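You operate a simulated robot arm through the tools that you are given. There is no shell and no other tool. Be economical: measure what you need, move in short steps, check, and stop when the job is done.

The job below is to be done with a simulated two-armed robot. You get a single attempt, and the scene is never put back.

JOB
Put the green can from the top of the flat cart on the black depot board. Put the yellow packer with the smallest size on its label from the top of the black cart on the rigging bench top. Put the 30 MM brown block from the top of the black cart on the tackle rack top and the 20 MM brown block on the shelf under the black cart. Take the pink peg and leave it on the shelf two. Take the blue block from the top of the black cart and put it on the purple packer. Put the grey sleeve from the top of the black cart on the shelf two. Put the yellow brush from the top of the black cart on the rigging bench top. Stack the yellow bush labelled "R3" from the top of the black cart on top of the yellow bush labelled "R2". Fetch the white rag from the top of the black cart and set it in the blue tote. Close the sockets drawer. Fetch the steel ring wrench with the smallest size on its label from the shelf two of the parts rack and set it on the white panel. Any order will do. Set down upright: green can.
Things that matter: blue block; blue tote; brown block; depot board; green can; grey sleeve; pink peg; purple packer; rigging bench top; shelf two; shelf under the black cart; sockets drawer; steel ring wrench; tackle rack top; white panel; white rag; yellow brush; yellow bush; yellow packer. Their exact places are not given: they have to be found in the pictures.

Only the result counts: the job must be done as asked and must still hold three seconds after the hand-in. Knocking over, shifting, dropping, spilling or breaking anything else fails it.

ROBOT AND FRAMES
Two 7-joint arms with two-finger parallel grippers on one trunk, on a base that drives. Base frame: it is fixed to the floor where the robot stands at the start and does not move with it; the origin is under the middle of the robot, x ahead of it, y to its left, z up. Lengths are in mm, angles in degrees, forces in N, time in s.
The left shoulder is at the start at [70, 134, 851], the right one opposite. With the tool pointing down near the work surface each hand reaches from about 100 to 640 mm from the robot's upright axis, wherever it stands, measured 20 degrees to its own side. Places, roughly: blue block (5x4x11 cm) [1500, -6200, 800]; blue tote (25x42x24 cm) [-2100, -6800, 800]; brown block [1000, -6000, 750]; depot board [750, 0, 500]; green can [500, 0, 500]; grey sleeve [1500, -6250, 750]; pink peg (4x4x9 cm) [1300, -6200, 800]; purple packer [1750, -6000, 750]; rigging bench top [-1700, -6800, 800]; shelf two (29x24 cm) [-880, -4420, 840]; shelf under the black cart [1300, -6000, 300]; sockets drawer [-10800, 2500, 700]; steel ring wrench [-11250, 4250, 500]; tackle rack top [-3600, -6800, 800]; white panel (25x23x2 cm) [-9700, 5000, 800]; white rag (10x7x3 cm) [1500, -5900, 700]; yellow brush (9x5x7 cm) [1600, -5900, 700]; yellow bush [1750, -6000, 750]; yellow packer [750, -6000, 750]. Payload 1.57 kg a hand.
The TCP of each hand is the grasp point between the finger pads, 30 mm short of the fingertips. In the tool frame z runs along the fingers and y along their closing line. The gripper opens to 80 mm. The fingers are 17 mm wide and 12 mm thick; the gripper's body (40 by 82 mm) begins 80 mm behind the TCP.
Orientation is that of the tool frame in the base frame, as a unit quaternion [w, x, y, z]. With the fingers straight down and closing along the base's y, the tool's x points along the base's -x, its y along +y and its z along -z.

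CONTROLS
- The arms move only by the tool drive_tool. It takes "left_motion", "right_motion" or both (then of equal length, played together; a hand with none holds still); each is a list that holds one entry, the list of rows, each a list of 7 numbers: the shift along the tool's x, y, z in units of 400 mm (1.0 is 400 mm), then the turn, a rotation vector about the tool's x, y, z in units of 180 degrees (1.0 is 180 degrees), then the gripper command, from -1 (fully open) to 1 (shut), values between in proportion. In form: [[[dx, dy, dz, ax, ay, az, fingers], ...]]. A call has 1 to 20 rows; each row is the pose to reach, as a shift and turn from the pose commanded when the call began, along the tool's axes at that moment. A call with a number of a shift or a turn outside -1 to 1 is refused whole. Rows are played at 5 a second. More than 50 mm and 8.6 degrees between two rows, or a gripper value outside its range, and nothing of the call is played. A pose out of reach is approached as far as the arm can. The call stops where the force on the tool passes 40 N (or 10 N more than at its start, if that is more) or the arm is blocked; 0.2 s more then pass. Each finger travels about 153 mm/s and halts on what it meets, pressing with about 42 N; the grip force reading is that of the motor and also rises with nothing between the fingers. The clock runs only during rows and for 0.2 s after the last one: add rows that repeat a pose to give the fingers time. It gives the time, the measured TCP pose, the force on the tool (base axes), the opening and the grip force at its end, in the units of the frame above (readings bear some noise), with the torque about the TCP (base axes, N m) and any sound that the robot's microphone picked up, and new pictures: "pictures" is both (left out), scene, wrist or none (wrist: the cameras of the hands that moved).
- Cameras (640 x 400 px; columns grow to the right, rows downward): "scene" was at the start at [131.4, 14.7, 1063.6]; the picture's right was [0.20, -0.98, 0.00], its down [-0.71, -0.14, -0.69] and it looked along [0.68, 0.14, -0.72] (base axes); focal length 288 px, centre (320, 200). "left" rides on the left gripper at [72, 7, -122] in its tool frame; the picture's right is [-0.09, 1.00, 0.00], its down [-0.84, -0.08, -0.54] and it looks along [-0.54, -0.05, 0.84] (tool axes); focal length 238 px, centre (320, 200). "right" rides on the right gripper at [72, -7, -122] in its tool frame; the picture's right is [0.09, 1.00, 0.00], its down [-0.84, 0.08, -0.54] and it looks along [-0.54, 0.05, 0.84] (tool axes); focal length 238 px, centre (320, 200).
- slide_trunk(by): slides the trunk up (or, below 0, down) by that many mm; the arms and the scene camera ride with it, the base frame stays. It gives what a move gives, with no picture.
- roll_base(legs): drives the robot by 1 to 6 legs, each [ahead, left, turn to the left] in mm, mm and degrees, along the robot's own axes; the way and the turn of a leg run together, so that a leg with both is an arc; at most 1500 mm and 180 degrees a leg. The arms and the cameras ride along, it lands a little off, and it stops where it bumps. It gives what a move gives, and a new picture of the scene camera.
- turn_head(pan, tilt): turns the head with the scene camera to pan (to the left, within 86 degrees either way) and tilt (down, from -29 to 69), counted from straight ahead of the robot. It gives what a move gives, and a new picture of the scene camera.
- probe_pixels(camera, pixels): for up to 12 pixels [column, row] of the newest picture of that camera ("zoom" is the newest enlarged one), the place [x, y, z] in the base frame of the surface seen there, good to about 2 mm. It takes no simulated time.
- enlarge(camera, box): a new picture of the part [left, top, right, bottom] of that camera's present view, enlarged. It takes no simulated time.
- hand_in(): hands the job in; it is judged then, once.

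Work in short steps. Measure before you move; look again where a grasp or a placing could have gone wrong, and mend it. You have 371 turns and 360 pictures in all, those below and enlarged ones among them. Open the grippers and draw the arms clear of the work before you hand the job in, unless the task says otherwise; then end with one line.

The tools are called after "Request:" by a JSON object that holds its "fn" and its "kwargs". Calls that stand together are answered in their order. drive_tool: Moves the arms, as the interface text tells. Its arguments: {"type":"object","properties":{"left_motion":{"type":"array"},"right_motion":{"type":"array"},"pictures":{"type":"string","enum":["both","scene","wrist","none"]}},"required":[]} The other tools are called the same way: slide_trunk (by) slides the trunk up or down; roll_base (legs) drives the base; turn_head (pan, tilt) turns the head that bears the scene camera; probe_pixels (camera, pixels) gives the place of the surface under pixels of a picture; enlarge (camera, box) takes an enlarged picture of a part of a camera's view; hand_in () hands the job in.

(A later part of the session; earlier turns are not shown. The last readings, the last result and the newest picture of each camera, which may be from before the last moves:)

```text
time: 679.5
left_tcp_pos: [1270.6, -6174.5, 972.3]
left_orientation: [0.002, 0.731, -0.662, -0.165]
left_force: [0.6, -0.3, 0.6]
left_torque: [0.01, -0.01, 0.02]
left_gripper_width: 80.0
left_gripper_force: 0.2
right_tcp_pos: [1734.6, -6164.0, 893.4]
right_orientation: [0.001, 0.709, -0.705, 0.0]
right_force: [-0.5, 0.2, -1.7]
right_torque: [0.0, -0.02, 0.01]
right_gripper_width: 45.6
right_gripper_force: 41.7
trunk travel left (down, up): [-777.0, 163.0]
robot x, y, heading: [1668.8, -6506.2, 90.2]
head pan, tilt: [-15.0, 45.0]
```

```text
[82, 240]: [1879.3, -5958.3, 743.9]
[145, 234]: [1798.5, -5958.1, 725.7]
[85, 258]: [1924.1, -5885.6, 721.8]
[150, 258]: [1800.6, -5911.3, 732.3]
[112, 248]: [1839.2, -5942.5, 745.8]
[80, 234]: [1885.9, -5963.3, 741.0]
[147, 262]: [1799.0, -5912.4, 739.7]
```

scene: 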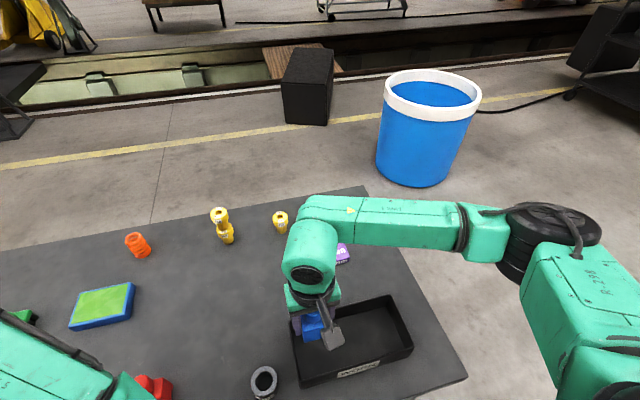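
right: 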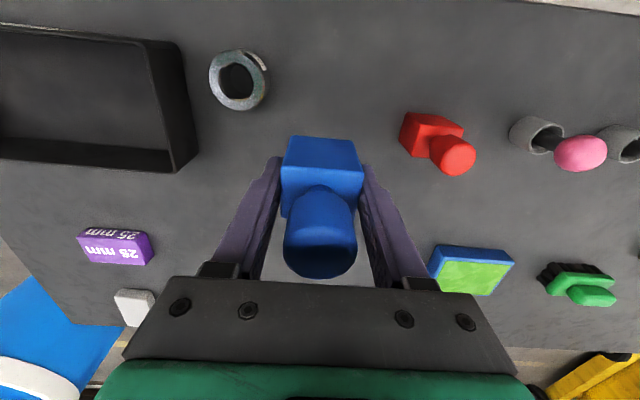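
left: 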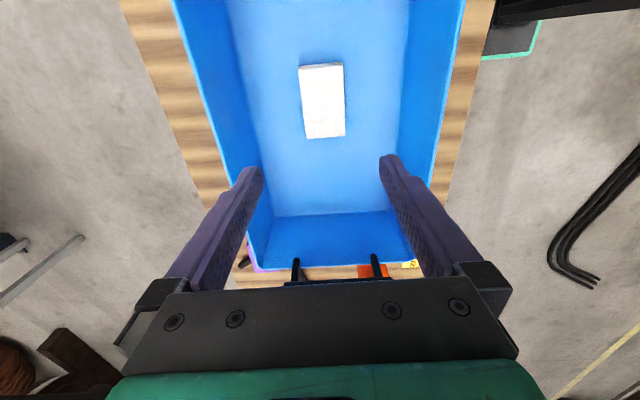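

Packer: x 1800–1882, y -5960…-5910, top 745. I carry the block over its centre.

Request:
{"fn": "drive_tool", "kwargs": {"right_motion": [[[-0.08, -0.038, 0, 0, 0, 0, 1], [-0.16, -0.075, 0, 0, 0, 0, 1], [-0.24, -0.113, 0, 0, 0, 0, 1], [-0.32, -0.15, 0, 0, 0, 0, 1], [-0.4, -0.19, 0, 0, 0, 0, 1], [-0.49, -0.226, 0, 0, 0, 0, 1], [-0.57, -0.264, 0, 0, 0, 0, 1], [-0.57, -0.264, 0, 0, 0, 0, 1]]]}}

```text
time: 681.3
left_tcp_pos: [1271.0, -6174.6, 971.5]
left_orientation: [0.002, 0.731, -0.662, -0.165]
left_force: [-0.9, -0.3, -0.1]
left_torque: [-0.02, 0.01, 0.01]
left_gripper_width: 79.7
left_gripper_force: 0.1
right_tcp_pos: [1840.2, -5935.8, 892.4]
right_orientation: [0.0, 0.709, -0.705, 0.0]
right_force: [-0.2, -1.7, -2.1]
right_torque: [0.0, -0.02, 0.01]
right_gripper_width: 45.9
right_gripper_force: 41.9
trunk travel left (down, up): [-777.0, 163.0]
robot x, y, heading: [1668.7, -6502.3, 90.2]
head pan, tilt: [-15.0, 45.0]
```

scene: 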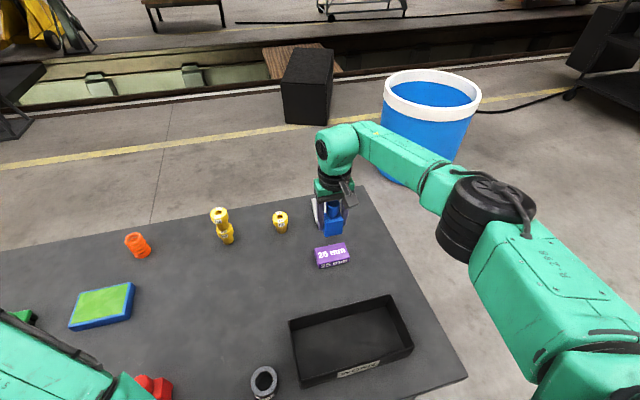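
right: 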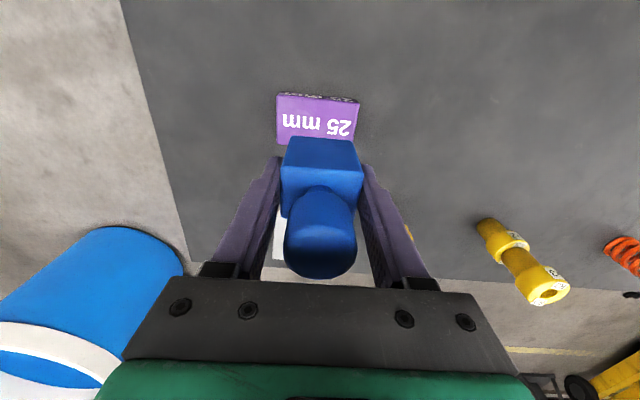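

Now the packer is visible at (331,255) in the scene and (318,118) in the wrist view; I probe it exactly.

Request:
{"fn": "probe_pixels", "kwargs": {"camera": "right", "pixels": [[280, 97], [357, 103], [280, 140], [352, 142], [318, 112], [278, 120], [359, 122]]}}

Request:
{"fn": "probe_pixels", "kwargs": {"camera": "scene", "pixels": [[316, 249], [345, 243], [320, 264], [349, 258], [330, 253]]}}

```text
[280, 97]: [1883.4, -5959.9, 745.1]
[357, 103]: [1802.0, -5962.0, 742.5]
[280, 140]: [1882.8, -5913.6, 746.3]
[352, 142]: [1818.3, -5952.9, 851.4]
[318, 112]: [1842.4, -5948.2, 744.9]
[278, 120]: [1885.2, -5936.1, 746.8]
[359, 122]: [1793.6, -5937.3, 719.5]
```

```text
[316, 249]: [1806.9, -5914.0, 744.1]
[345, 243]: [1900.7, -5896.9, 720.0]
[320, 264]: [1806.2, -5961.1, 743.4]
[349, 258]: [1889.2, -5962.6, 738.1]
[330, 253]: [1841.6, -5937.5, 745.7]
```

Packer centre (1844,-5937). I lower onto it.

Request:
{"fn": "drive_tool", "kwargs": {"right_motion": [[[0.002, -0.008, 0.1, 0, 0, 0, 1], [0.002, -0.008, 0.18, 0, 0, 0, 1], [0.002, -0.008, 0.225, 0, 0, 0, 1], [0.002, -0.008, 0.238, 0, 0, 0, 1], [0.002, -0.008, 0.238, 0, 0, 0, 1]]], "pictures": "scene"}}

Request:
{"fn": "enlarge", "kwargs": {"camera": "scene", "box": [260, 180, 400, 290]}}

```text
time: 682.5
left_tcp_pos: [1270.8, -6173.0, 971.9]
left_orientation: [0.002, 0.731, -0.662, -0.165]
left_force: [0.3, 0.2, -0.2]
left_torque: [0.0, 0.0, 0.02]
left_gripper_width: 80.0
left_gripper_force: 0.1
right_tcp_pos: [1843.7, -5941.3, 799.2]
right_orientation: [-0.002, 0.708, -0.706, 0.0]
right_force: [0.0, 0.1, -2.3]
right_torque: [0.0, 0.04, -0.02]
right_gripper_width: 45.7
right_gripper_force: 42.1
right hand out of reach, approached as far as the arm can: row 4, 5
trunk travel left (down, up): [-777.0, 163.0]
robot x, y, heading: [1672.1, -6504.3, 90.2]
head pan, tilt: [-15.0, 45.0]
```

scene: 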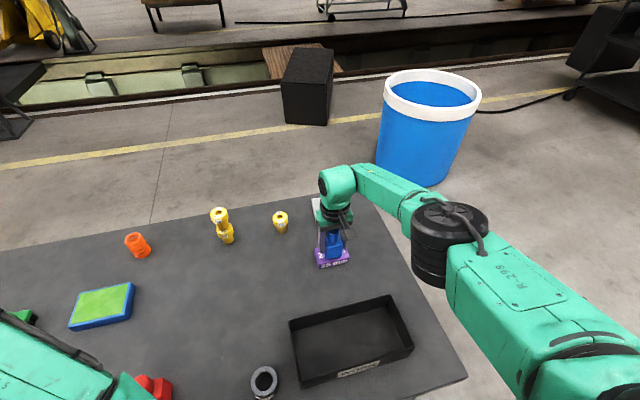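

```text
3.64 times, centred on (330, 235) of scene
```

zoom: 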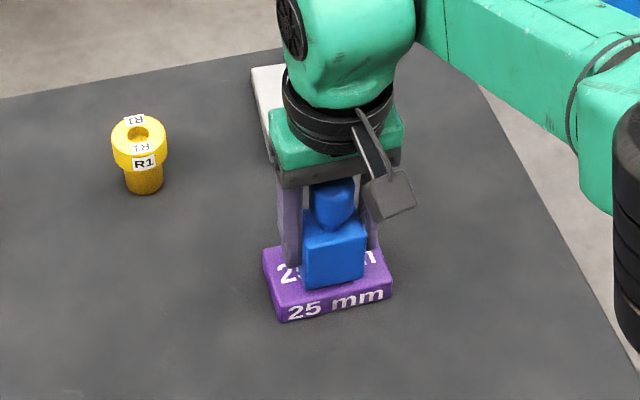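

The arm is at its limit; I roll 6 mm ahead and use the trunk for the last 5 mm.

Request:
{"fn": "roll_base", "kwargs": {"legs": [[6, 0, 0]]}}

Request:
{"fn": "slide_trunk", "kwargs": {"by": -5}}

```text
time: 683.3
left_tcp_pos: [1270.0, -6168.7, 972.3]
left_orientation: [0.002, 0.731, -0.662, -0.166]
left_force: [0.3, -0.2, -0.5]
left_torque: [0.0, 0.01, 0.0]
left_gripper_width: 80.0
left_gripper_force: 0.1
right_tcp_pos: [1843.5, -5934.5, 800.1]
right_orientation: [-0.001, 0.709, -0.706, 0.0]
right_force: [0.0, -0.1, -1.6]
right_torque: [0.04, 0.0, 0.03]
right_gripper_width: 45.7
right_gripper_force: 41.5
trunk travel left (down, up): [-777.0, 163.0]
robot x, y, heading: [1671.1, -6498.6, 90.3]
head pan, tilt: [-15.0, 45.0]
```

scene: 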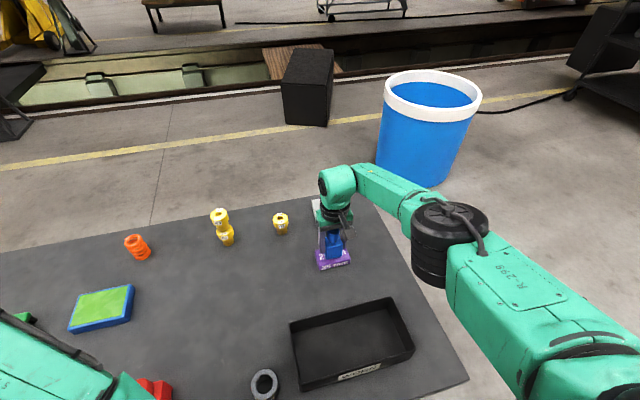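

```text
time: 683.8
left_tcp_pos: [1269.7, -6167.4, 967.2]
left_orientation: [0.003, 0.731, -0.662, -0.165]
left_force: [0.0, 0.5, -0.6]
left_torque: [-0.02, -0.02, 0.0]
left_gripper_width: 79.9
left_gripper_force: 0.0
right_tcp_pos: [1843.1, -5934.3, 794.7]
right_orientation: [-0.001, 0.708, -0.706, 0.0]
right_force: [0.3, -1.5, -1.4]
right_torque: [0.0, 0.02, -0.01]
right_gripper_width: 45.6
right_gripper_force: 42.7
trunk travel left (down, up): [-772.0, 168.0]
robot x, y, heading: [1672.7, -6492.8, 90.5]
head pan, tilt: [-15.0, 45.0]
```

Weight still on the hand (-1.4 N); I lower 1 mm steps until contact.

Request:
{"fn": "slide_trunk", "kwargs": {"by": -2}}

Request:
{"fn": "slide_trunk", "kwargs": {"by": -1.5}}

```text
time: 684.3
left_tcp_pos: [1270.0, -6167.6, 964.8]
left_orientation: [0.003, 0.731, -0.662, -0.165]
left_force: [0.2, -0.6, -0.7]
left_torque: [-0.01, -0.01, -0.01]
left_gripper_width: 79.7
left_gripper_force: 0.1
right_tcp_pos: [1842.4, -5936.7, 793.4]
right_orientation: [-0.001, 0.708, -0.706, -0.001]
right_force: [0.4, -0.2, 2.2]
right_torque: [-0.08, 0.02, 0.0]
right_gripper_width: 45.6
right_gripper_force: 42.0
trunk travel left (down, up): [-770.0, 170.0]
robot x, y, heading: [1671.3, -6495.3, 90.1]
head pan, tilt: [-15.0, 45.0]
```

```text
time: 684.8
left_tcp_pos: [1270.7, -6168.8, 964.2]
left_orientation: [0.001, 0.731, -0.662, -0.166]
left_force: [-0.9, 0.0, 0.1]
left_torque: [-0.01, -0.04, 0.04]
left_gripper_width: 80.0
left_gripper_force: 0.0
right_tcp_pos: [1843.0, -5935.4, 793.3]
right_orientation: [-0.002, 0.708, -0.706, -0.002]
right_force: [1.7, 1.8, 12.2]
right_torque: [-0.13, -0.05, 0.05]
right_gripper_width: 45.6
right_gripper_force: 42.0
trunk travel left (down, up): [-768.0, 172.0]
robot x, y, heading: [1671.3, -6495.5, 90.1]
head pan, tilt: [-15.0, 45.0]
```

Seated. I release and raise with the trunk.

Request:
{"fn": "drive_tool", "kwargs": {"right_motion": [[[0, 0, 0, 0, 0, 0, 0.4], [0, 0, 0, 0, 0, 0, -0.3], [0, 0, 0, 0, 0, 0, -1], [0, 0, 0, 0, 0, 0, -1]]], "pictures": "none"}}

Request:
{"fn": "slide_trunk", "kwargs": {"by": 120}}

Request:
{"fn": "enlarge", "kwargs": {"camera": "scene", "box": [200, 180, 440, 340]}}

```text
time: 685.8
left_tcp_pos: [1270.1, -6167.8, 964.0]
left_orientation: [0.003, 0.731, -0.663, -0.165]
left_force: [-0.1, 0.5, -0.6]
left_torque: [-0.04, 0.0, 0.0]
left_gripper_width: 80.1
left_gripper_force: 0.0
right_tcp_pos: [1842.0, -5935.3, 790.7]
right_orientation: [-0.002, 0.708, -0.706, 0.0]
right_force: [0.4, 0.2, 0.8]
right_torque: [-0.03, 0.02, 0.0]
right_gripper_width: 80.3
right_gripper_force: 0.0
trunk travel left (down, up): [-768.0, 172.0]
robot x, y, heading: [1670.1, -6499.6, 90.2]
head pan, tilt: [-15.0, 45.0]
```

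```text
time: 687.3
left_tcp_pos: [1270.3, -6168.7, 1083.5]
left_orientation: [0.002, 0.731, -0.662, -0.165]
left_force: [-0.5, 0.9, -0.1]
left_torque: [0.0, -0.02, -0.01]
left_gripper_width: 80.0
left_gripper_force: 0.1
right_tcp_pos: [1842.2, -5935.4, 910.2]
right_orientation: [-0.001, 0.709, -0.706, 0.0]
right_force: [0.7, 0.0, -0.5]
right_torque: [0.04, 0.01, 0.02]
right_gripper_width: 80.1
right_gripper_force: 0.0
trunk travel left (down, up): [-888.0, 52.0]
robot x, y, heading: [1671.0, -6498.3, 90.2]
head pan, tilt: [-15.0, 45.0]
```

```text
2.50 times, centred on (320, 260) of scene
```

zoom: 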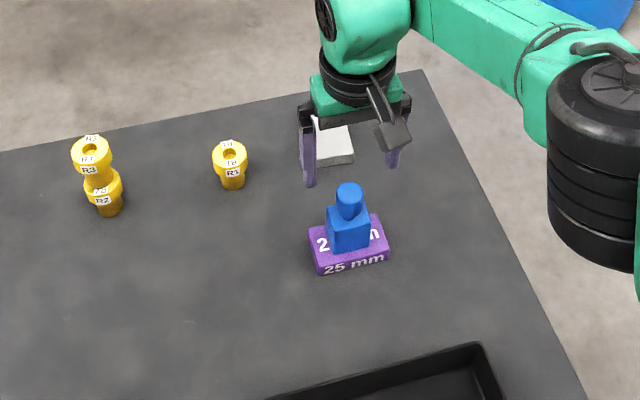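

The blue block stands on the packer. Next the sleeve: I strafe left 130 and bring the right hand over it.

Request:
{"fn": "roll_base", "kwargs": {"legs": [[0, 130, 0]]}}

Request:
{"fn": "drive_tool", "kwargs": {"right_motion": [[[0.09, 0.025, 0, 0, 0, 0, -1], [0.18, 0.05, 0, 0, 0, 0, -1], [0.27, 0.08, 0, 0, 0, 0, -1], [0.36, 0.11, 0.01, 0, 0, 0, -1], [0.45, 0.14, 0.03, 0, 0, 0, -1], [0.54, 0.17, 0.05, 0, 0, 0, -1], [0.62, 0.2, 0.07, 0, 0, 0, -1], [0.675, 0.218, 0.09, 0, 0, 0, -1], [0.675, 0.218, 0.09, 0, 0, 0, -1]]], "pictures": "wrist"}}

```text
time: 688.6
left_tcp_pos: [1139.8, -6167.4, 1083.7]
left_orientation: [0.002, 0.731, -0.662, -0.165]
left_force: [0.0, 0.1, 0.1]
left_torque: [-0.01, 0.04, 0.03]
left_gripper_width: 80.1
left_gripper_force: 0.1
right_tcp_pos: [1712.3, -5934.5, 911.1]
right_orientation: [-0.001, 0.708, -0.707, 0.0]
right_force: [0.2, -0.4, 0.2]
right_torque: [-0.01, 0.0, 0.01]
right_gripper_width: 80.1
right_gripper_force: 0.0
trunk travel left (down, up): [-888.0, 52.0]
robot x, y, heading: [1541.3, -6492.2, 90.3]
head pan, tilt: [-15.0, 45.0]
```

scene: 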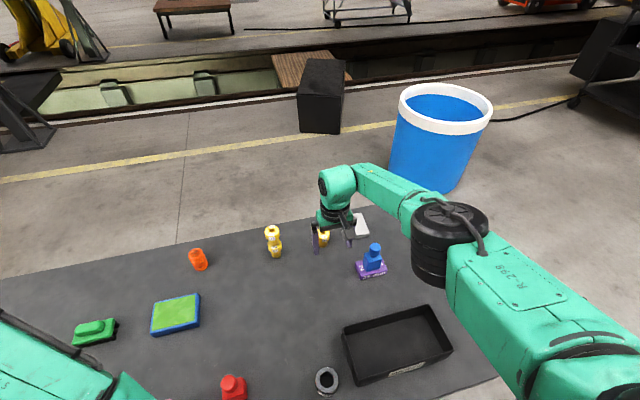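

```text
time: 690.6
left_tcp_pos: [1138.1, -6167.4, 1082.9]
left_orientation: [0.002, 0.731, -0.662, -0.166]
left_force: [-0.4, 0.1, -0.8]
left_torque: [-0.01, -0.01, 0.05]
left_gripper_width: 80.0
left_gripper_force: 0.1
right_tcp_pos: [1625.7, -6204.6, 873.6]
right_orientation: [-0.001, 0.707, -0.707, 0.0]
right_force: [0.1, -0.7, -0.4]
right_torque: [-0.01, 0.01, 0.0]
right_gripper_width: 79.8
right_gripper_force: 0.0
trunk travel left (down, up): [-888.0, 52.0]
robot x, y, heading: [1540.5, -6500.3, 89.9]
head pan, tilt: [-15.0, 45.0]
```

right: 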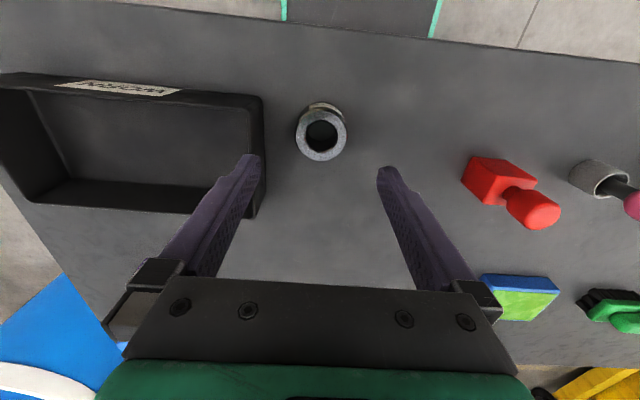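

The tray wall is close to one finger; I probe it and the sleeve.

Request:
{"fn": "probe_pixels", "kwargs": {"camera": "right", "pixels": [[262, 105], [264, 150], [258, 205], [297, 130], [345, 130], [321, 108], [322, 158], [321, 133], [250, 190]]}}

```text
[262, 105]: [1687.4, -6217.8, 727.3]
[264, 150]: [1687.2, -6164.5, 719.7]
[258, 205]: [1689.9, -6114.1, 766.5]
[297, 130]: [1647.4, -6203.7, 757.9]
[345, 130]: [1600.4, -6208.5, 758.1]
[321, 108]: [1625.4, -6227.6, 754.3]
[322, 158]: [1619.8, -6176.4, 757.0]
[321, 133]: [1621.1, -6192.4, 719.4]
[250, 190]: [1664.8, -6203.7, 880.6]
```

Sleeve centre (1623.5,-6202), wall at 1690: enough with a narrower opening. I descend, grip and lift.

Request:
{"fn": "drive_tool", "kwargs": {"right_motion": [[[-0.006, 0.005, 0.08, 0, 0, 0, -0.6], [-0.006, 0.005, 0.17, 0, 0, 0, -0.6], [-0.006, 0.005, 0.26, 0, 0, 0, -0.6], [-0.006, 0.005, 0.303, 0, 0, 0, -0.6], [-0.006, 0.005, 0.303, 0, 0, 0, -0.6], [-0.006, 0.005, 0.303, 0, 0, 0, 1], [-0.006, 0.005, 0.303, 0, 0, 0, 1], [-0.006, 0.005, 0.2, 0, 0, 0, 1], [-0.006, 0.005, 0.1, 0, 0, 0, 1], [-0.006, 0.005, 0, 0, 0, 0, 1], [-0.006, 0.005, -0.1, 0, 0, 0, 1]]], "pictures": "wrist"}}

```text
time: 693.0
left_tcp_pos: [1138.5, -6168.0, 1083.7]
left_orientation: [0.002, 0.73, -0.663, -0.165]
left_force: [0.0, 0.0, 0.9]
left_torque: [0.01, 0.02, -0.01]
left_gripper_width: 80.2
left_gripper_force: 0.0
right_tcp_pos: [1622.8, -6200.9, 912.8]
right_orientation: [-0.001, 0.708, -0.707, 0.0]
right_force: [-0.6, 0.4, -2.9]
right_torque: [-0.04, 0.01, -0.01]
right_gripper_width: 49.5
right_gripper_force: 42.2
trunk travel left (down, up): [-888.0, 52.0]
robot x, y, heading: [1541.4, -6498.1, 89.9]
head pan, tilt: [-15.0, 45.0]
```

right: 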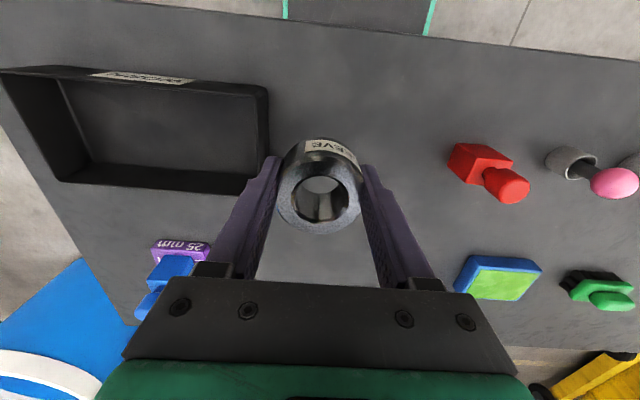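

Sleeve held. I raise a bit, back off and look toward the jack tray (shelf two) and the floor cables on the way.

Request:
{"fn": "roll_base", "kwargs": {"legs": [[-150, 0, 0]]}}

Request:
{"fn": "turn_head", "kwargs": {"pan": 50, "tilt": 20}}

Request:
{"fn": "enlarge", "kwargs": {"camera": "scene", "box": [150, 0, 640, 306]}}

```text
time: 694.4
left_tcp_pos: [1138.8, -6316.0, 1082.4]
left_orientation: [0.003, 0.732, -0.661, -0.165]
left_force: [-0.1, 0.4, -0.3]
left_torque: [-0.03, 0.0, 0.01]
left_gripper_width: 80.1
left_gripper_force: 0.1
right_tcp_pos: [1621.5, -6348.7, 912.5]
right_orientation: [0.0, 0.708, -0.706, 0.001]
right_force: [0.8, 0.4, -4.5]
right_torque: [-0.05, -0.02, 0.02]
right_gripper_width: 49.3
right_gripper_force: 42.1
trunk travel left (down, up): [-888.0, 52.0]
robot x, y, heading: [1543.0, -6649.4, 90.0]
head pan, tilt: [-15.0, 45.0]
```

scene: 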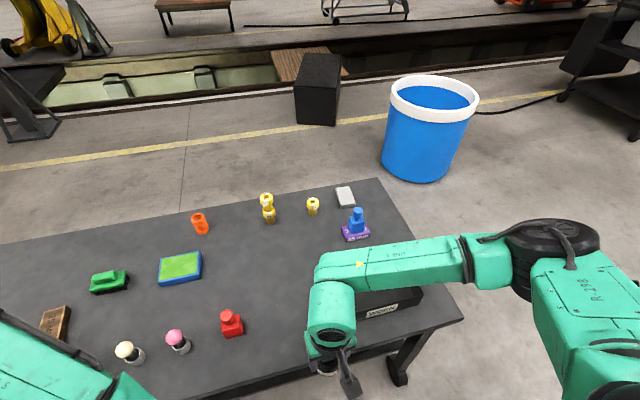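

```text
time: 695.8
left_tcp_pos: [1138.7, -6318.5, 1082.5]
left_orientation: [0.003, 0.732, -0.662, -0.165]
left_force: [0.0, 0.0, -0.5]
left_torque: [-0.02, -0.02, -0.01]
left_gripper_width: 80.2
left_gripper_force: 0.0
right_tcp_pos: [1622.9, -6351.2, 913.1]
right_orientation: [-0.001, 0.708, -0.706, 0.0]
right_force: [0.5, 0.2, -2.9]
right_torque: [-0.01, 0.01, 0.02]
right_gripper_width: 49.1
right_gripper_force: 42.0
trunk travel left (down, up): [-888.0, 52.0]
robot x, y, heading: [1540.4, -6646.8, 89.9]
head pan, tilt: [50.0, 20.0]
```

scene: 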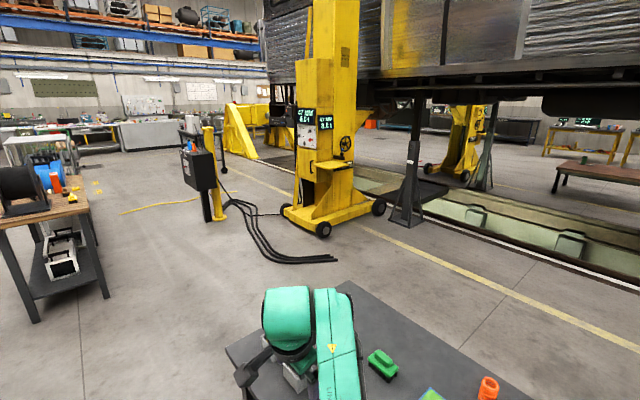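

```text
1.31 times, centred on (395, 153) of scene
```

zoom: 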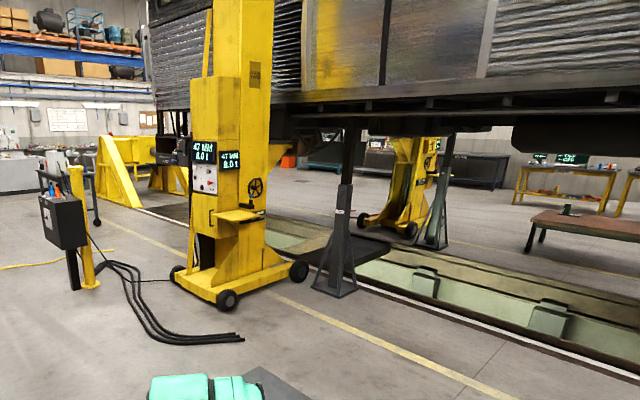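

The jack's tray is at scene (338,163). I probe tray, wheels and cable ends.

Request:
{"fn": "probe_pixels", "kwargs": {"camera": "zoom", "pixels": [[215, 218], [242, 222], [262, 213], [238, 213], [243, 340], [200, 345], [150, 318], [227, 302], [300, 275], [350, 290], [175, 275], [238, 232]]}}

```text
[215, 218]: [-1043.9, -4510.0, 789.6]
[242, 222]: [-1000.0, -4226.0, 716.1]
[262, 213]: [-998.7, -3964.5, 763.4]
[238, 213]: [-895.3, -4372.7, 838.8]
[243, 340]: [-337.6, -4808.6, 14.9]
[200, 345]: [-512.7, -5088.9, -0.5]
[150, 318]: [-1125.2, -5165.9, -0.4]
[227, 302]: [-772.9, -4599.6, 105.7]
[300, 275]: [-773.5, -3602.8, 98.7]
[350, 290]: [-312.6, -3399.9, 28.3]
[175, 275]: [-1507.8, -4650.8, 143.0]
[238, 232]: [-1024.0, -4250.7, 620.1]
```

The tray (z≈839) is on the jack's east face at x≈-1000…-770, y≈-4400. I drive round the cart's west end to face it from the east.

Request:
{"fn": "roll_base", "kwargs": {"legs": [[0, 1340, 0], [1100, 0, 0], [1130, 0, 0], [0, 0, 90], [450, 0, 0]]}}

Request:
{"fn": "turn_head", "kwargs": {"pan": 0, "tilt": 40}}

```text
time: 719.4
left_tcp_pos: [-575.0, -4831.7, 1082.8]
left_orientation: [0.12, 0.984, 0.063, -0.114]
left_force: [0.1, 0.2, -0.4]
left_torque: [-0.03, 0.0, -0.03]
left_gripper_width: 79.9
left_gripper_force: 0.0
right_tcp_pos: [-557.1, -4345.7, 914.2]
right_orientation: [-0.001, 1.0, 0.016, -0.001]
right_force: [-0.2, 0.4, -2.7]
right_torque: [0.01, -0.03, 0.0]
right_gripper_width: 48.0
right_gripper_force: 42.1
trunk travel left (down, up): [-888.0, 52.0]
robot x, y, heading: [-253.6, -4420.9, -178.3]
head pan, tilt: [50.0, 20.0]
```

scene: 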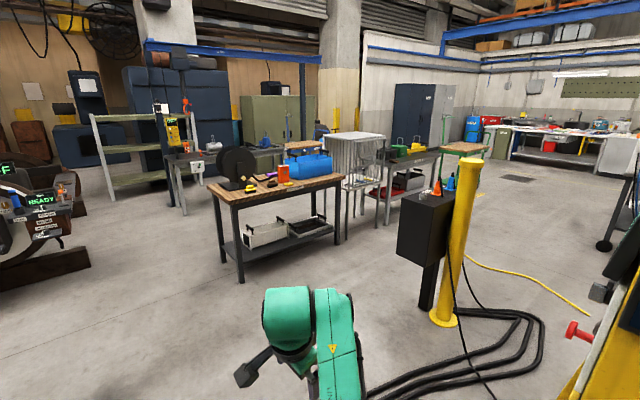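

```text
time: 720.6
left_tcp_pos: [-576.7, -4831.8, 1082.4]
left_orientation: [0.12, 0.984, 0.063, -0.113]
left_force: [0.9, -0.4, -0.1]
left_torque: [-0.02, 0.01, 0.0]
left_gripper_width: 80.0
left_gripper_force: 0.1
right_tcp_pos: [-558.3, -4346.1, 911.8]
right_orientation: [0.0, 1.0, 0.016, -0.001]
right_force: [0.1, 0.7, -2.8]
right_torque: [0.03, -0.04, -0.02]
right_gripper_width: 48.4
right_gripper_force: 42.1
trunk travel left (down, up): [-888.0, 52.0]
robot x, y, heading: [-258.3, -4421.7, -178.3]
head pan, tilt: [0.0, 40.0]
```

scene: 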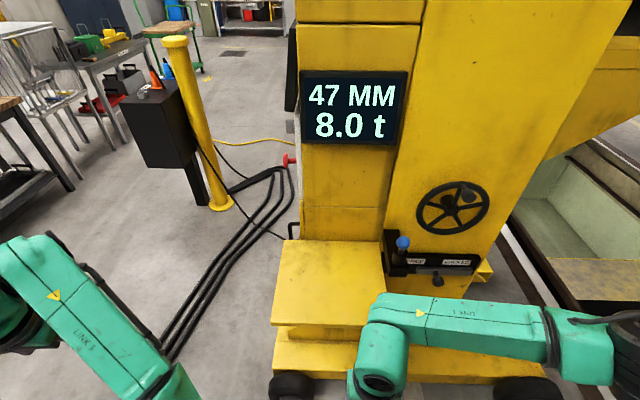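

The tray is in front at (325,280). I probe its corners and the lever beside it.

Request:
{"fn": "probe_pixels", "kwargs": {"camera": "scene", "pixels": [[286, 243], [380, 243], [274, 318], [358, 318], [325, 280], [330, 240], [403, 243], [400, 265], [440, 280], [440, 205], [375, 285], [325, 330]]}}

```text
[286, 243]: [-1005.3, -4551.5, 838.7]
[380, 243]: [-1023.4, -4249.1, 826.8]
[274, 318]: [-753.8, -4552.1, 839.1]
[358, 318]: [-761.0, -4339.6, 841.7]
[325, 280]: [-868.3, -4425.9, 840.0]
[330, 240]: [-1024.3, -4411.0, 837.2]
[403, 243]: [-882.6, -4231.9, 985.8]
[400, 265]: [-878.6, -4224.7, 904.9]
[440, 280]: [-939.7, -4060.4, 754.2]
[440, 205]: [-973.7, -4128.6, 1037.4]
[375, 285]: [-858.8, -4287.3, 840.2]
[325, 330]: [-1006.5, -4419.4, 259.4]
```

Tray: x -1005…-752, y -4552…-4270, z 840. I roll ahead 180 and left 100, then bring the sleeve over (-850,-4470).

Request:
{"fn": "roll_base", "kwargs": {"legs": [[180, 100, -1.7]]}}

Request:
{"fn": "drive_tool", "kwargs": {"right_motion": [[[-0.1, 0, 0, 0, 0, 0, 1], [-0.2, 0.03, 0, 0, 0, 0, 1], [-0.28, 0.05, 0, 0, 0, 0, 1], [-0.28, 0.05, 0, 0, 0, 0, 1]]], "pictures": "wrist"}}

```text
time: 722.2
left_tcp_pos: [-763.4, -4925.6, 1084.2]
left_orientation: [0.12, 0.985, 0.049, -0.117]
left_force: [-0.2, 0.3, 0.1]
left_torque: [-0.04, 0.0, 0.03]
left_gripper_width: 79.8
left_gripper_force: 0.0
right_tcp_pos: [-730.1, -4442.3, 913.0]
right_orientation: [0.0, 1.0, 0.001, -0.002]
right_force: [0.2, -0.7, -2.7]
right_torque: [0.01, 0.0, 0.0]
right_gripper_width: 48.2
right_gripper_force: 42.2
trunk travel left (down, up): [-888.0, 52.0]
robot x, y, heading: [-435.5, -4523.6, -180.0]
head pan, tilt: [0.0, 40.0]
```

scene: 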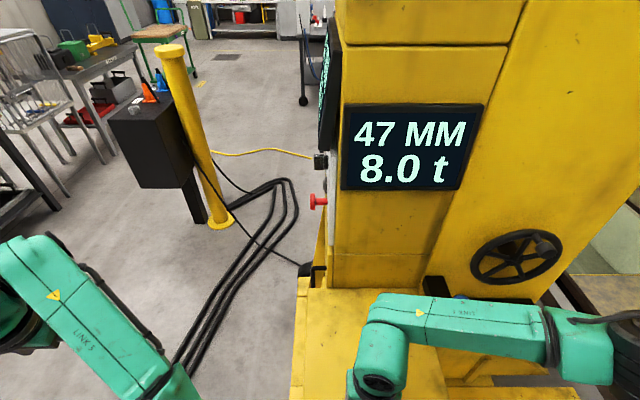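

```text
time: 723.2
left_tcp_pos: [-766.0, -4925.9, 1083.9]
left_orientation: [0.119, 0.985, 0.049, -0.116]
left_force: [-0.4, -0.3, -0.4]
left_torque: [-0.01, 0.06, 0.0]
left_gripper_width: 79.8
left_gripper_force: 0.0
right_tcp_pos: [-844.1, -4461.2, 915.5]
right_orientation: [-0.001, 1.0, 0.002, -0.001]
right_force: [-0.5, 1.0, -3.0]
right_torque: [0.04, -0.03, -0.01]
right_gripper_width: 48.3
right_gripper_force: 42.1
trunk travel left (down, up): [-888.0, 52.0]
robot x, y, heading: [-435.1, -4524.1, -179.9]
head pan, tilt: [0.0, 40.0]
```

right: 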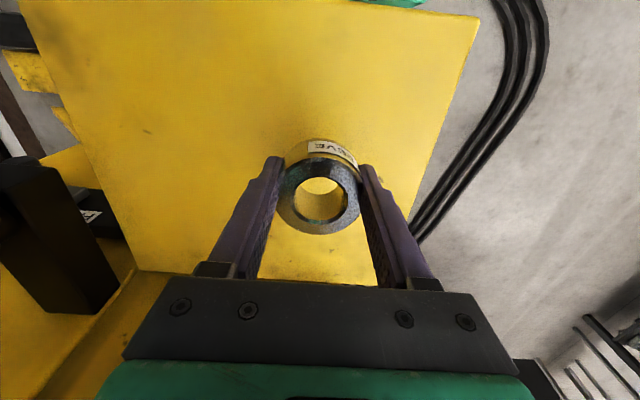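

Over the tray. I lower 41 mm, then feel for contact and release.

Request:
{"fn": "drive_tool", "kwargs": {"right_motion": [[[0, 0, 0.05, 0, 0, 0, 1], [0, 0, 0.09, 0, 0, 0, 1], [0, 0, 0.104, 0, 0, 0, 1], [0, 0, 0.108, 0, 0, 0, 1], [0, 0, 0.108, 0, 0, 0, 1]]], "pictures": "none"}}

```text
time: 724.4
left_tcp_pos: [-762.2, -4926.5, 1084.7]
left_orientation: [0.119, 0.985, 0.05, -0.117]
left_force: [-0.9, -0.3, 0.4]
left_torque: [0.0, 0.01, -0.03]
left_gripper_width: 80.1
left_gripper_force: 0.0
right_tcp_pos: [-844.7, -4462.0, 873.0]
right_orientation: [-0.001, 1.0, 0.0, -0.005]
right_force: [-6.9, 4.8, 32.6]
right_torque: [0.24, -0.46, 0.09]
right_gripper_width: 47.9
right_gripper_force: 41.8
trunk travel left (down, up): [-888.0, 52.0]
robot x, y, heading: [-434.2, -4524.4, -180.1]
head pan, tilt: [0.0, 40.0]
```

Firm contact. I ease up 1 mm, release, and rise.

Request:
{"fn": "drive_tool", "kwargs": {"right_motion": [[[0, 0, -0.003, 0, 0, 0, 1], [0, 0, -0.003, 0, 0, 0, 0.4], [0, 0, -0.003, 0, 0, 0, -0.6], [0, 0, -0.003, 0, 0, 0, -0.6], [0, 0, -0.08, 0, 0, 0, -0.6], [0, 0, -0.18, 0, 0, 0, -1], [0, 0, -0.28, 0, 0, 0, -1]]], "pictures": "wrist"}}

```text
time: 726.0
left_tcp_pos: [-764.6, -4928.1, 1082.1]
left_orientation: [0.119, 0.985, 0.05, -0.116]
left_force: [0.0, 0.4, -0.5]
left_torque: [0.02, 0.0, 0.0]
left_gripper_width: 80.3
left_gripper_force: 0.1
right_tcp_pos: [-843.2, -4462.2, 983.3]
right_orientation: [-0.001, 1.0, 0.002, -0.001]
right_force: [-0.5, -0.8, 1.2]
right_torque: [0.01, 0.06, 0.0]
right_gripper_width: 80.1
right_gripper_force: 0.1
trunk travel left (down, up): [-888.0, 52.0]
robot x, y, heading: [-435.0, -4527.2, -179.8]
head pan, tilt: [0.0, 40.0]
```

right: 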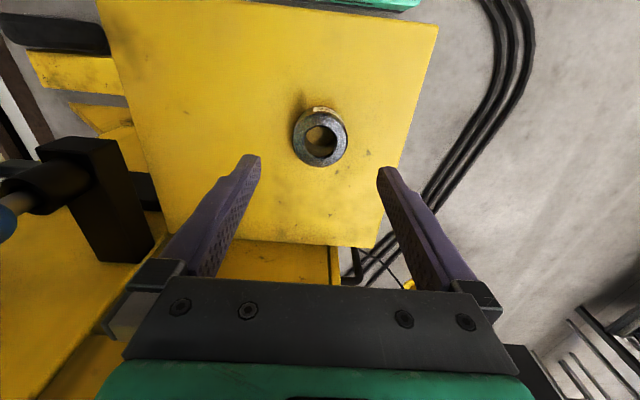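

Sleeve done. I drive back to the cart's south side for the pink peg.

Request:
{"fn": "roll_base", "kwargs": {"legs": [[-660, 0, 0], [0, 0, -90], [-1070, 0, 0], [-1070, 0, 0], [0, -1000, 0]]}}

Request:
{"fn": "turn_head", "kwargs": {"pan": 0, "tilt": 45}}

```text
time: 748.6
left_tcp_pos: [864.7, -6330.2, 1083.7]
left_orientation: [0.003, 0.734, -0.659, -0.165]
left_force: [-1.0, -0.1, -0.2]
left_torque: [-0.01, -0.02, -0.01]
left_gripper_width: 80.0
left_gripper_force: 0.0
right_tcp_pos: [1328.6, -6247.3, 981.7]
right_orientation: [-0.002, 0.711, -0.703, 0.001]
right_force: [-0.3, -0.8, -0.3]
right_torque: [-0.03, 0.02, 0.01]
right_gripper_width: 79.8
right_gripper_force: 0.0
trunk travel left (down, up): [-888.0, 52.0]
robot x, y, heading: [1270.4, -6655.0, 90.7]
head pan, tilt: [0.0, 40.0]
```

scene: 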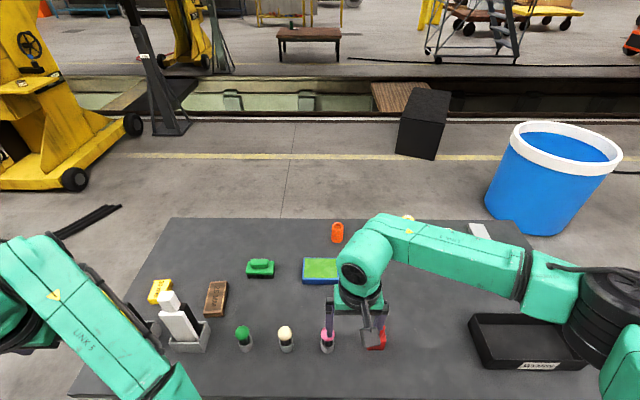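

```text
time: 749.3
left_tcp_pos: [865.9, -6330.1, 1082.7]
left_orientation: [0.003, 0.734, -0.659, -0.166]
left_force: [0.2, -0.1, 0.6]
left_torque: [0.01, 0.03, 0.01]
left_gripper_width: 80.0
left_gripper_force: 0.0
right_tcp_pos: [1330.2, -6247.2, 982.2]
right_orientation: [-0.001, 0.711, -0.703, -0.001]
right_force: [-0.3, 0.4, -0.3]
right_torque: [0.01, -0.03, 0.03]
right_gripper_width: 80.0
right_gripper_force: 0.0
trunk travel left (down, up): [-888.0, 52.0]
robot x, y, heading: [1268.5, -6653.1, 90.6]
head pan, tilt: [0.0, 45.0]
```

scene: 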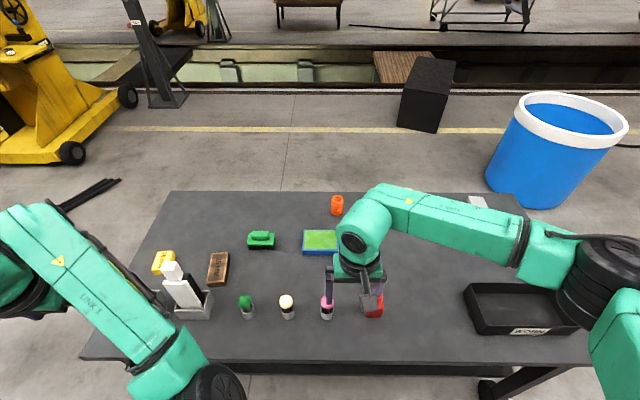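

I look through the right wrist camera at the peg.

Request:
{"fn": "enlarge", "kwargs": {"camera": "right", "box": [200, 0, 520, 200]}}

Request:
{"fn": "enlarge", "kwargs": {"camera": "scene", "box": [270, 260, 400, 340]}}

```text
2.00 times, centred on (360, 100) of right
```

zoom: 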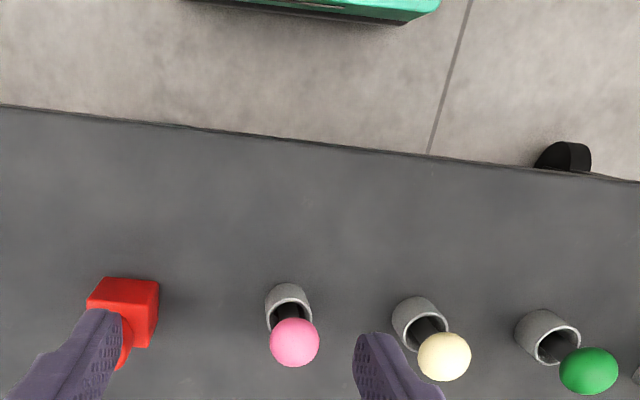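

```text
4.92 times, centred on (335, 300) of scene
```

zoom: 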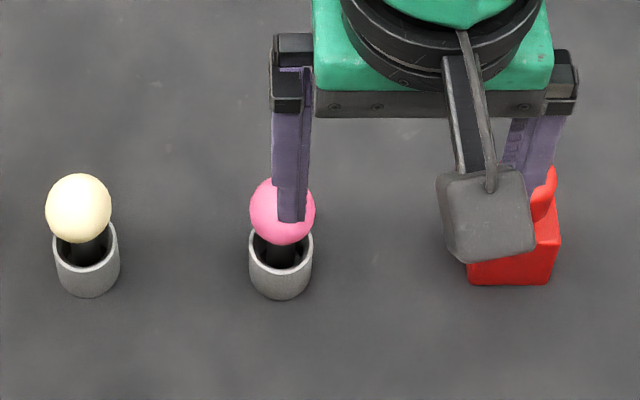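

Request:
{"fn": "probe_pixels", "kwargs": {"camera": "zoom", "pixels": [[256, 212], [310, 212], [265, 187], [281, 236], [252, 250], [310, 250], [281, 272], [262, 200], [315, 225], [281, 295]]}}

```text
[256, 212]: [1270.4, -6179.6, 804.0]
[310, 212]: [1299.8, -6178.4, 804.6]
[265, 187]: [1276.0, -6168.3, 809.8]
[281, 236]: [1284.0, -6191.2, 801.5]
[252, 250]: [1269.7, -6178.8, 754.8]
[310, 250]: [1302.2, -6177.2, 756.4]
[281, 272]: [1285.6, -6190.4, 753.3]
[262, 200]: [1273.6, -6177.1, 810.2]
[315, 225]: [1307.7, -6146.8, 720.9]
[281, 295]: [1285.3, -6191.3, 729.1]
```

Ball centre ≈(1285.5,-6175,800), radius 17, in a cup with rim at 755. I grip the ball and lift the peg straight out.

Request:
{"fn": "drive_tool", "kwargs": {"right_motion": [[[-0.06, 0.04, 0.05, 0, 0, 0, -1], [-0.12, 0.08, 0.1, 0, 0, 0, -1], [-0.18, 0.112, 0.17, 0, 0, 0, -1], [-0.18, 0.112, 0.26, 0, 0, 0, -1], [-0.18, 0.112, 0.26, 0, 0, 0, -1]]], "pictures": "wrist"}}

```text
time: 750.5
left_tcp_pos: [865.6, -6330.3, 1083.7]
left_orientation: [0.003, 0.734, -0.658, -0.166]
left_force: [-1.0, -0.4, 0.2]
left_torque: [0.01, 0.0, 0.03]
left_gripper_width: 80.1
left_gripper_force: 0.0
right_tcp_pos: [1283.5, -6174.5, 877.8]
right_orientation: [-0.001, 0.712, -0.702, 0.0]
right_force: [-0.6, -0.4, -0.8]
right_torque: [-0.04, -0.01, 0.04]
right_gripper_width: 79.8
right_gripper_force: 0.1
trunk travel left (down, up): [-888.0, 52.0]
robot x, y, heading: [1266.7, -6653.0, 90.4]
head pan, tilt: [0.0, 45.0]
```

right: 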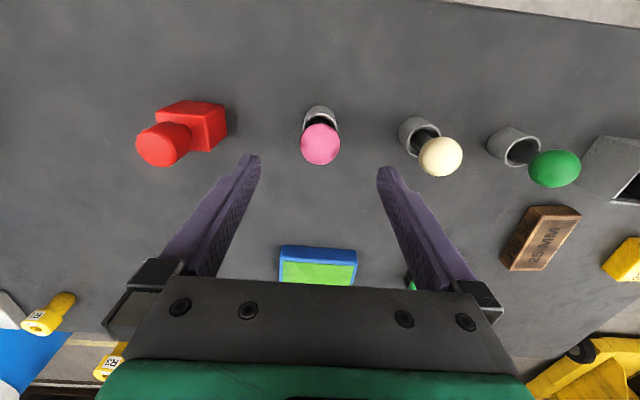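

Request:
{"fn": "probe_pixels", "kwargs": {"camera": "right", "pixels": [[304, 143], [337, 143], [320, 143], [320, 160], [320, 112], [304, 115], [337, 115]]}}

```text
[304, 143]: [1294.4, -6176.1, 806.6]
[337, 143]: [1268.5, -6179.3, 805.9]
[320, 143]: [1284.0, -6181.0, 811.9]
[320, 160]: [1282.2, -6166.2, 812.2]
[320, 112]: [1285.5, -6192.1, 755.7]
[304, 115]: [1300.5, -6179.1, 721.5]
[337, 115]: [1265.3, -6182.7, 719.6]
```

Aligned. I descend to z≈799, close on the ball, and lift.

Request:
{"fn": "drive_tool", "kwargs": {"right_motion": [[[0, 0, 0.08, 0, 0, 0, -1], [0, 0, 0.16, 0, 0, 0, -1], [0, 0, 0.197, 0, 0, 0, -1], [0, 0, 0.197, 0, 0, 0, -1], [0, 0, 0.197, 0, 0, 0, 0], [0, 0, 0.197, 0, 0, 0, 1], [0, 0, 0.197, 0, 0, 0, 1], [0, 0, 0.13, 0, 0, 0, 1], [0, 0, 0.05, 0, 0, 0, 1], [0, 0, -0.05, 0, 0, 0, 1], [0, 0, -0.15, 0, 0, 0, 1]]]}}

```text
time: 752.9
left_tcp_pos: [865.4, -6329.8, 1084.0]
left_orientation: [0.002, 0.734, -0.659, -0.165]
left_force: [0.1, -0.2, 0.1]
left_torque: [0.03, 0.04, 0.02]
left_gripper_width: 80.1
left_gripper_force: 0.0
right_tcp_pos: [1285.3, -6176.1, 935.8]
right_orientation: [-0.002, 0.711, -0.703, 0.0]
right_force: [-0.6, -0.6, -1.1]
right_torque: [0.0, 0.0, -0.03]
right_gripper_width: 34.6
right_gripper_force: 41.4
right hand out of reach, approached as far as the arm can: row 3, 4, 5
trunk travel left (down, up): [-888.0, 52.0]
robot x, y, heading: [1269.8, -6655.2, 90.6]
head pan, tilt: [0.0, 45.0]
```

scene: 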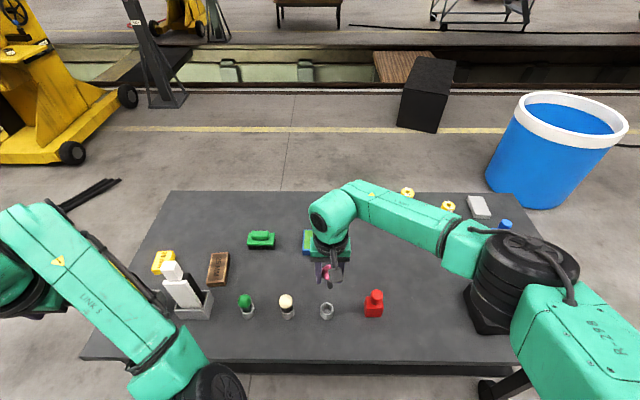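
right: 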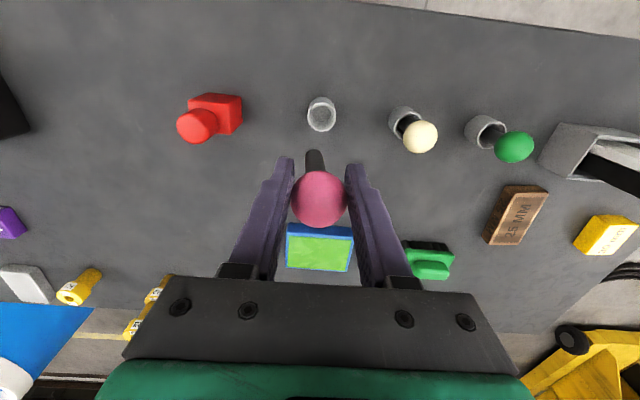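

Peg out, cup left standing. I drive back to the jack tray.

Request:
{"fn": "roll_base", "kwargs": {"legs": [[0, 1050, -0.5], [1100, 0, 0], [1100, 0, 0], [0, 0, 90], [600, 0, 0]]}}

Request:
{"fn": "turn_head", "kwargs": {"pan": 0, "tilt": 48}}

```text
time: 755.6
left_tcp_pos: [474.1, -6334.2, 1081.5]
left_orientation: [0.002, 0.735, -0.658, -0.165]
left_force: [-0.6, -0.3, 0.2]
left_torque: [0.04, -0.1, -0.04]
left_gripper_width: 79.8
left_gripper_force: 0.0
right_tcp_pos: [905.6, -6176.2, 936.2]
right_orientation: [-0.011, 0.708, -0.706, 0.012]
right_force: [20.4, 8.3, -2.6]
right_torque: [0.24, -0.71, -0.3]
right_gripper_width: 33.6
right_gripper_force: 41.6
trunk travel left (down, up): [-888.0, 52.0]
robot x, y, heading: [882.9, -6659.1, 90.9]
head pan, tilt: [0.0, 45.0]
stopped in leg 1: the force on the tool passed its limit (the readings are from after the stop); the commanded pose is now the measured one
```

scene: 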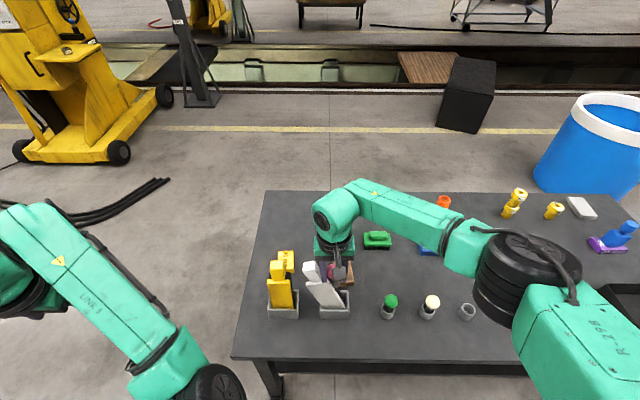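

```text
time: 756.2
left_tcp_pos: [480.5, -6332.1, 1083.4]
left_orientation: [0.004, 0.734, -0.658, -0.166]
left_force: [0.1, -0.4, 1.2]
left_torque: [0.01, 0.0, 0.02]
left_gripper_width: 79.8
left_gripper_force: 0.1
right_tcp_pos: [906.2, -6176.4, 936.8]
right_orientation: [-0.004, 0.71, -0.704, 0.009]
right_force: [16.5, 5.1, -3.4]
right_torque: [0.14, -0.59, -0.21]
right_gripper_width: 33.6
right_gripper_force: 41.3
trunk travel left (down, up): [-888.0, 52.0]
robot x, y, heading: [888.4, -6658.3, 90.5]
head pan, tilt: [0.0, 48.0]
```

scene: 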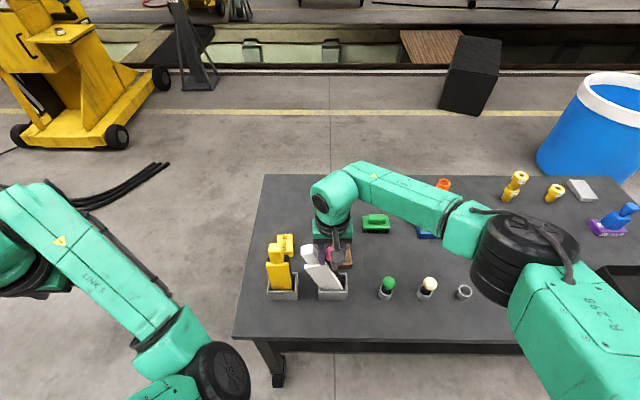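

I forgot to back away from the cart first: the hand pressed against the white-topped tool in its holder. I move straight back right and inspect.

Request:
{"fn": "roll_base", "kwargs": {"legs": [[0, -150, 0]]}}

Request:
{"fn": "enlarge", "kwargs": {"camera": "scene", "box": [160, 200, 400, 350]}}

```text
time: 757.6
left_tcp_pos: [625.1, -6332.3, 1082.6]
left_orientation: [0.002, 0.735, -0.658, -0.164]
left_force: [0.5, 0.2, 0.4]
left_torque: [-0.01, -0.05, -0.02]
left_gripper_width: 80.1
left_gripper_force: 0.0
right_tcp_pos: [1050.4, -6176.4, 936.9]
right_orientation: [-0.005, 0.711, -0.703, 0.008]
right_force: [1.1, 0.2, -0.3]
right_torque: [-0.04, 0.01, 0.06]
right_gripper_width: 33.4
right_gripper_force: 42.1
trunk travel left (down, up): [-888.0, 52.0]
robot x, y, heading: [1029.2, -6657.0, 90.6]
head pan, tilt: [0.0, 48.0]
```

scene: 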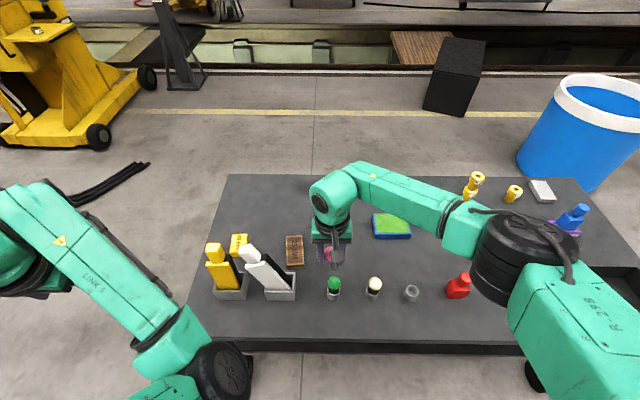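

```text
2.67 times, centred on (280, 275) of scene
```

zoom: 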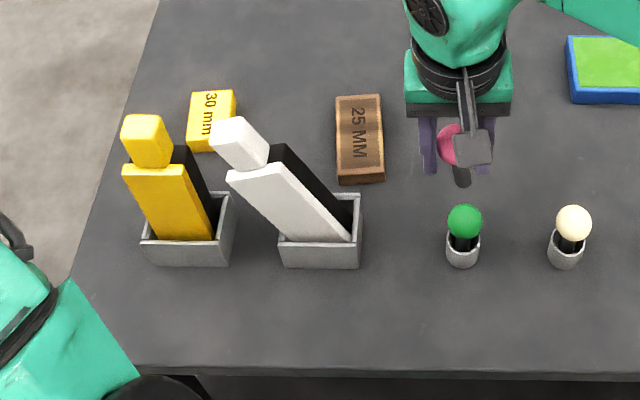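

The white tool now leans further west in its holder than the yellow one. I measure both to judge and mend it.

Request:
{"fn": "probe_pixels", "kwargs": {"camera": "zoom", "pixels": [[240, 125], [240, 150], [285, 205], [320, 235], [290, 165], [145, 125], [150, 150], [165, 200], [185, 235], [200, 185], [310, 255], [185, 255]]}}

Request:
{"fn": "enlarge", "kwargs": {"camera": "scene", "box": [190, 225, 310, 315]}}

```text
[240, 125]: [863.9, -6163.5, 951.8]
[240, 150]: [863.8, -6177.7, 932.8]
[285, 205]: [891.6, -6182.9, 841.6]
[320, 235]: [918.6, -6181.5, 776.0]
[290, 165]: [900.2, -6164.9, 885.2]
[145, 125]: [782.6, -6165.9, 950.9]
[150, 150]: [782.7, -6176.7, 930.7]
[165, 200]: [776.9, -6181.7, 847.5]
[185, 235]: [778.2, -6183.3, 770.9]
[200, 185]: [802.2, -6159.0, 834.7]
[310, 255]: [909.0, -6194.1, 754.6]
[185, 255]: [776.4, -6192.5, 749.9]
```

```text
4.44 times, centred on (250, 270) of scene
```

zoom: 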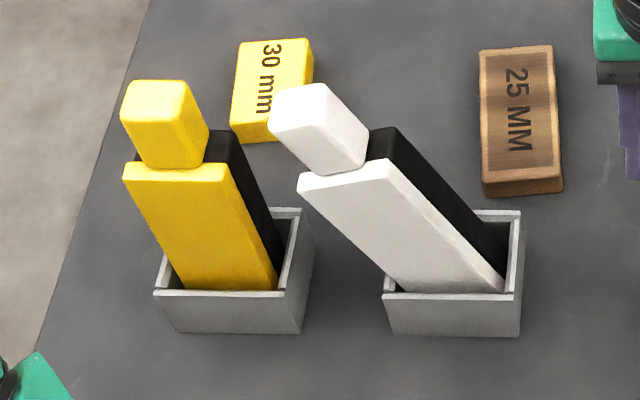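

The white tool leans 17° west in its holder; the yellow one stands straight. I will push it back upright with the free left hand: first I straighten that hand in free air.

Request:
{"fn": "drive_tool", "kwargs": {"left_motion": [[[0, 0, 0, 0.025, 0.0244, 0.01, -1], [0, 0, 0, 0.05, 0.0488, 0.02, -1], [0, 0, 0, 0.0751, 0.0732, 0.0302, -1], [0, 0, 0, 0.0751, 0.0732, 0.0302, -1]]], "pictures": "none"}}

```text
time: 758.6
left_tcp_pos: [629.3, -6332.3, 1083.9]
left_orientation: [0.0, 0.712, -0.703, 0.0]
left_force: [0.2, 0.0, 0.6]
left_torque: [-0.01, -0.02, 0.0]
left_gripper_width: 80.1
left_gripper_force: 0.0
right_tcp_pos: [1050.9, -6175.2, 936.7]
right_orientation: [-0.005, 0.712, -0.702, 0.008]
right_force: [-0.5, 0.4, -1.1]
right_torque: [0.01, -0.02, 0.0]
right_gripper_width: 33.6
right_gripper_force: 41.1
trunk travel left (down, up): [-888.0, 52.0]
robot x, y, heading: [1031.2, -6656.1, 90.6]
head pan, tilt: [0.0, 48.0]
```

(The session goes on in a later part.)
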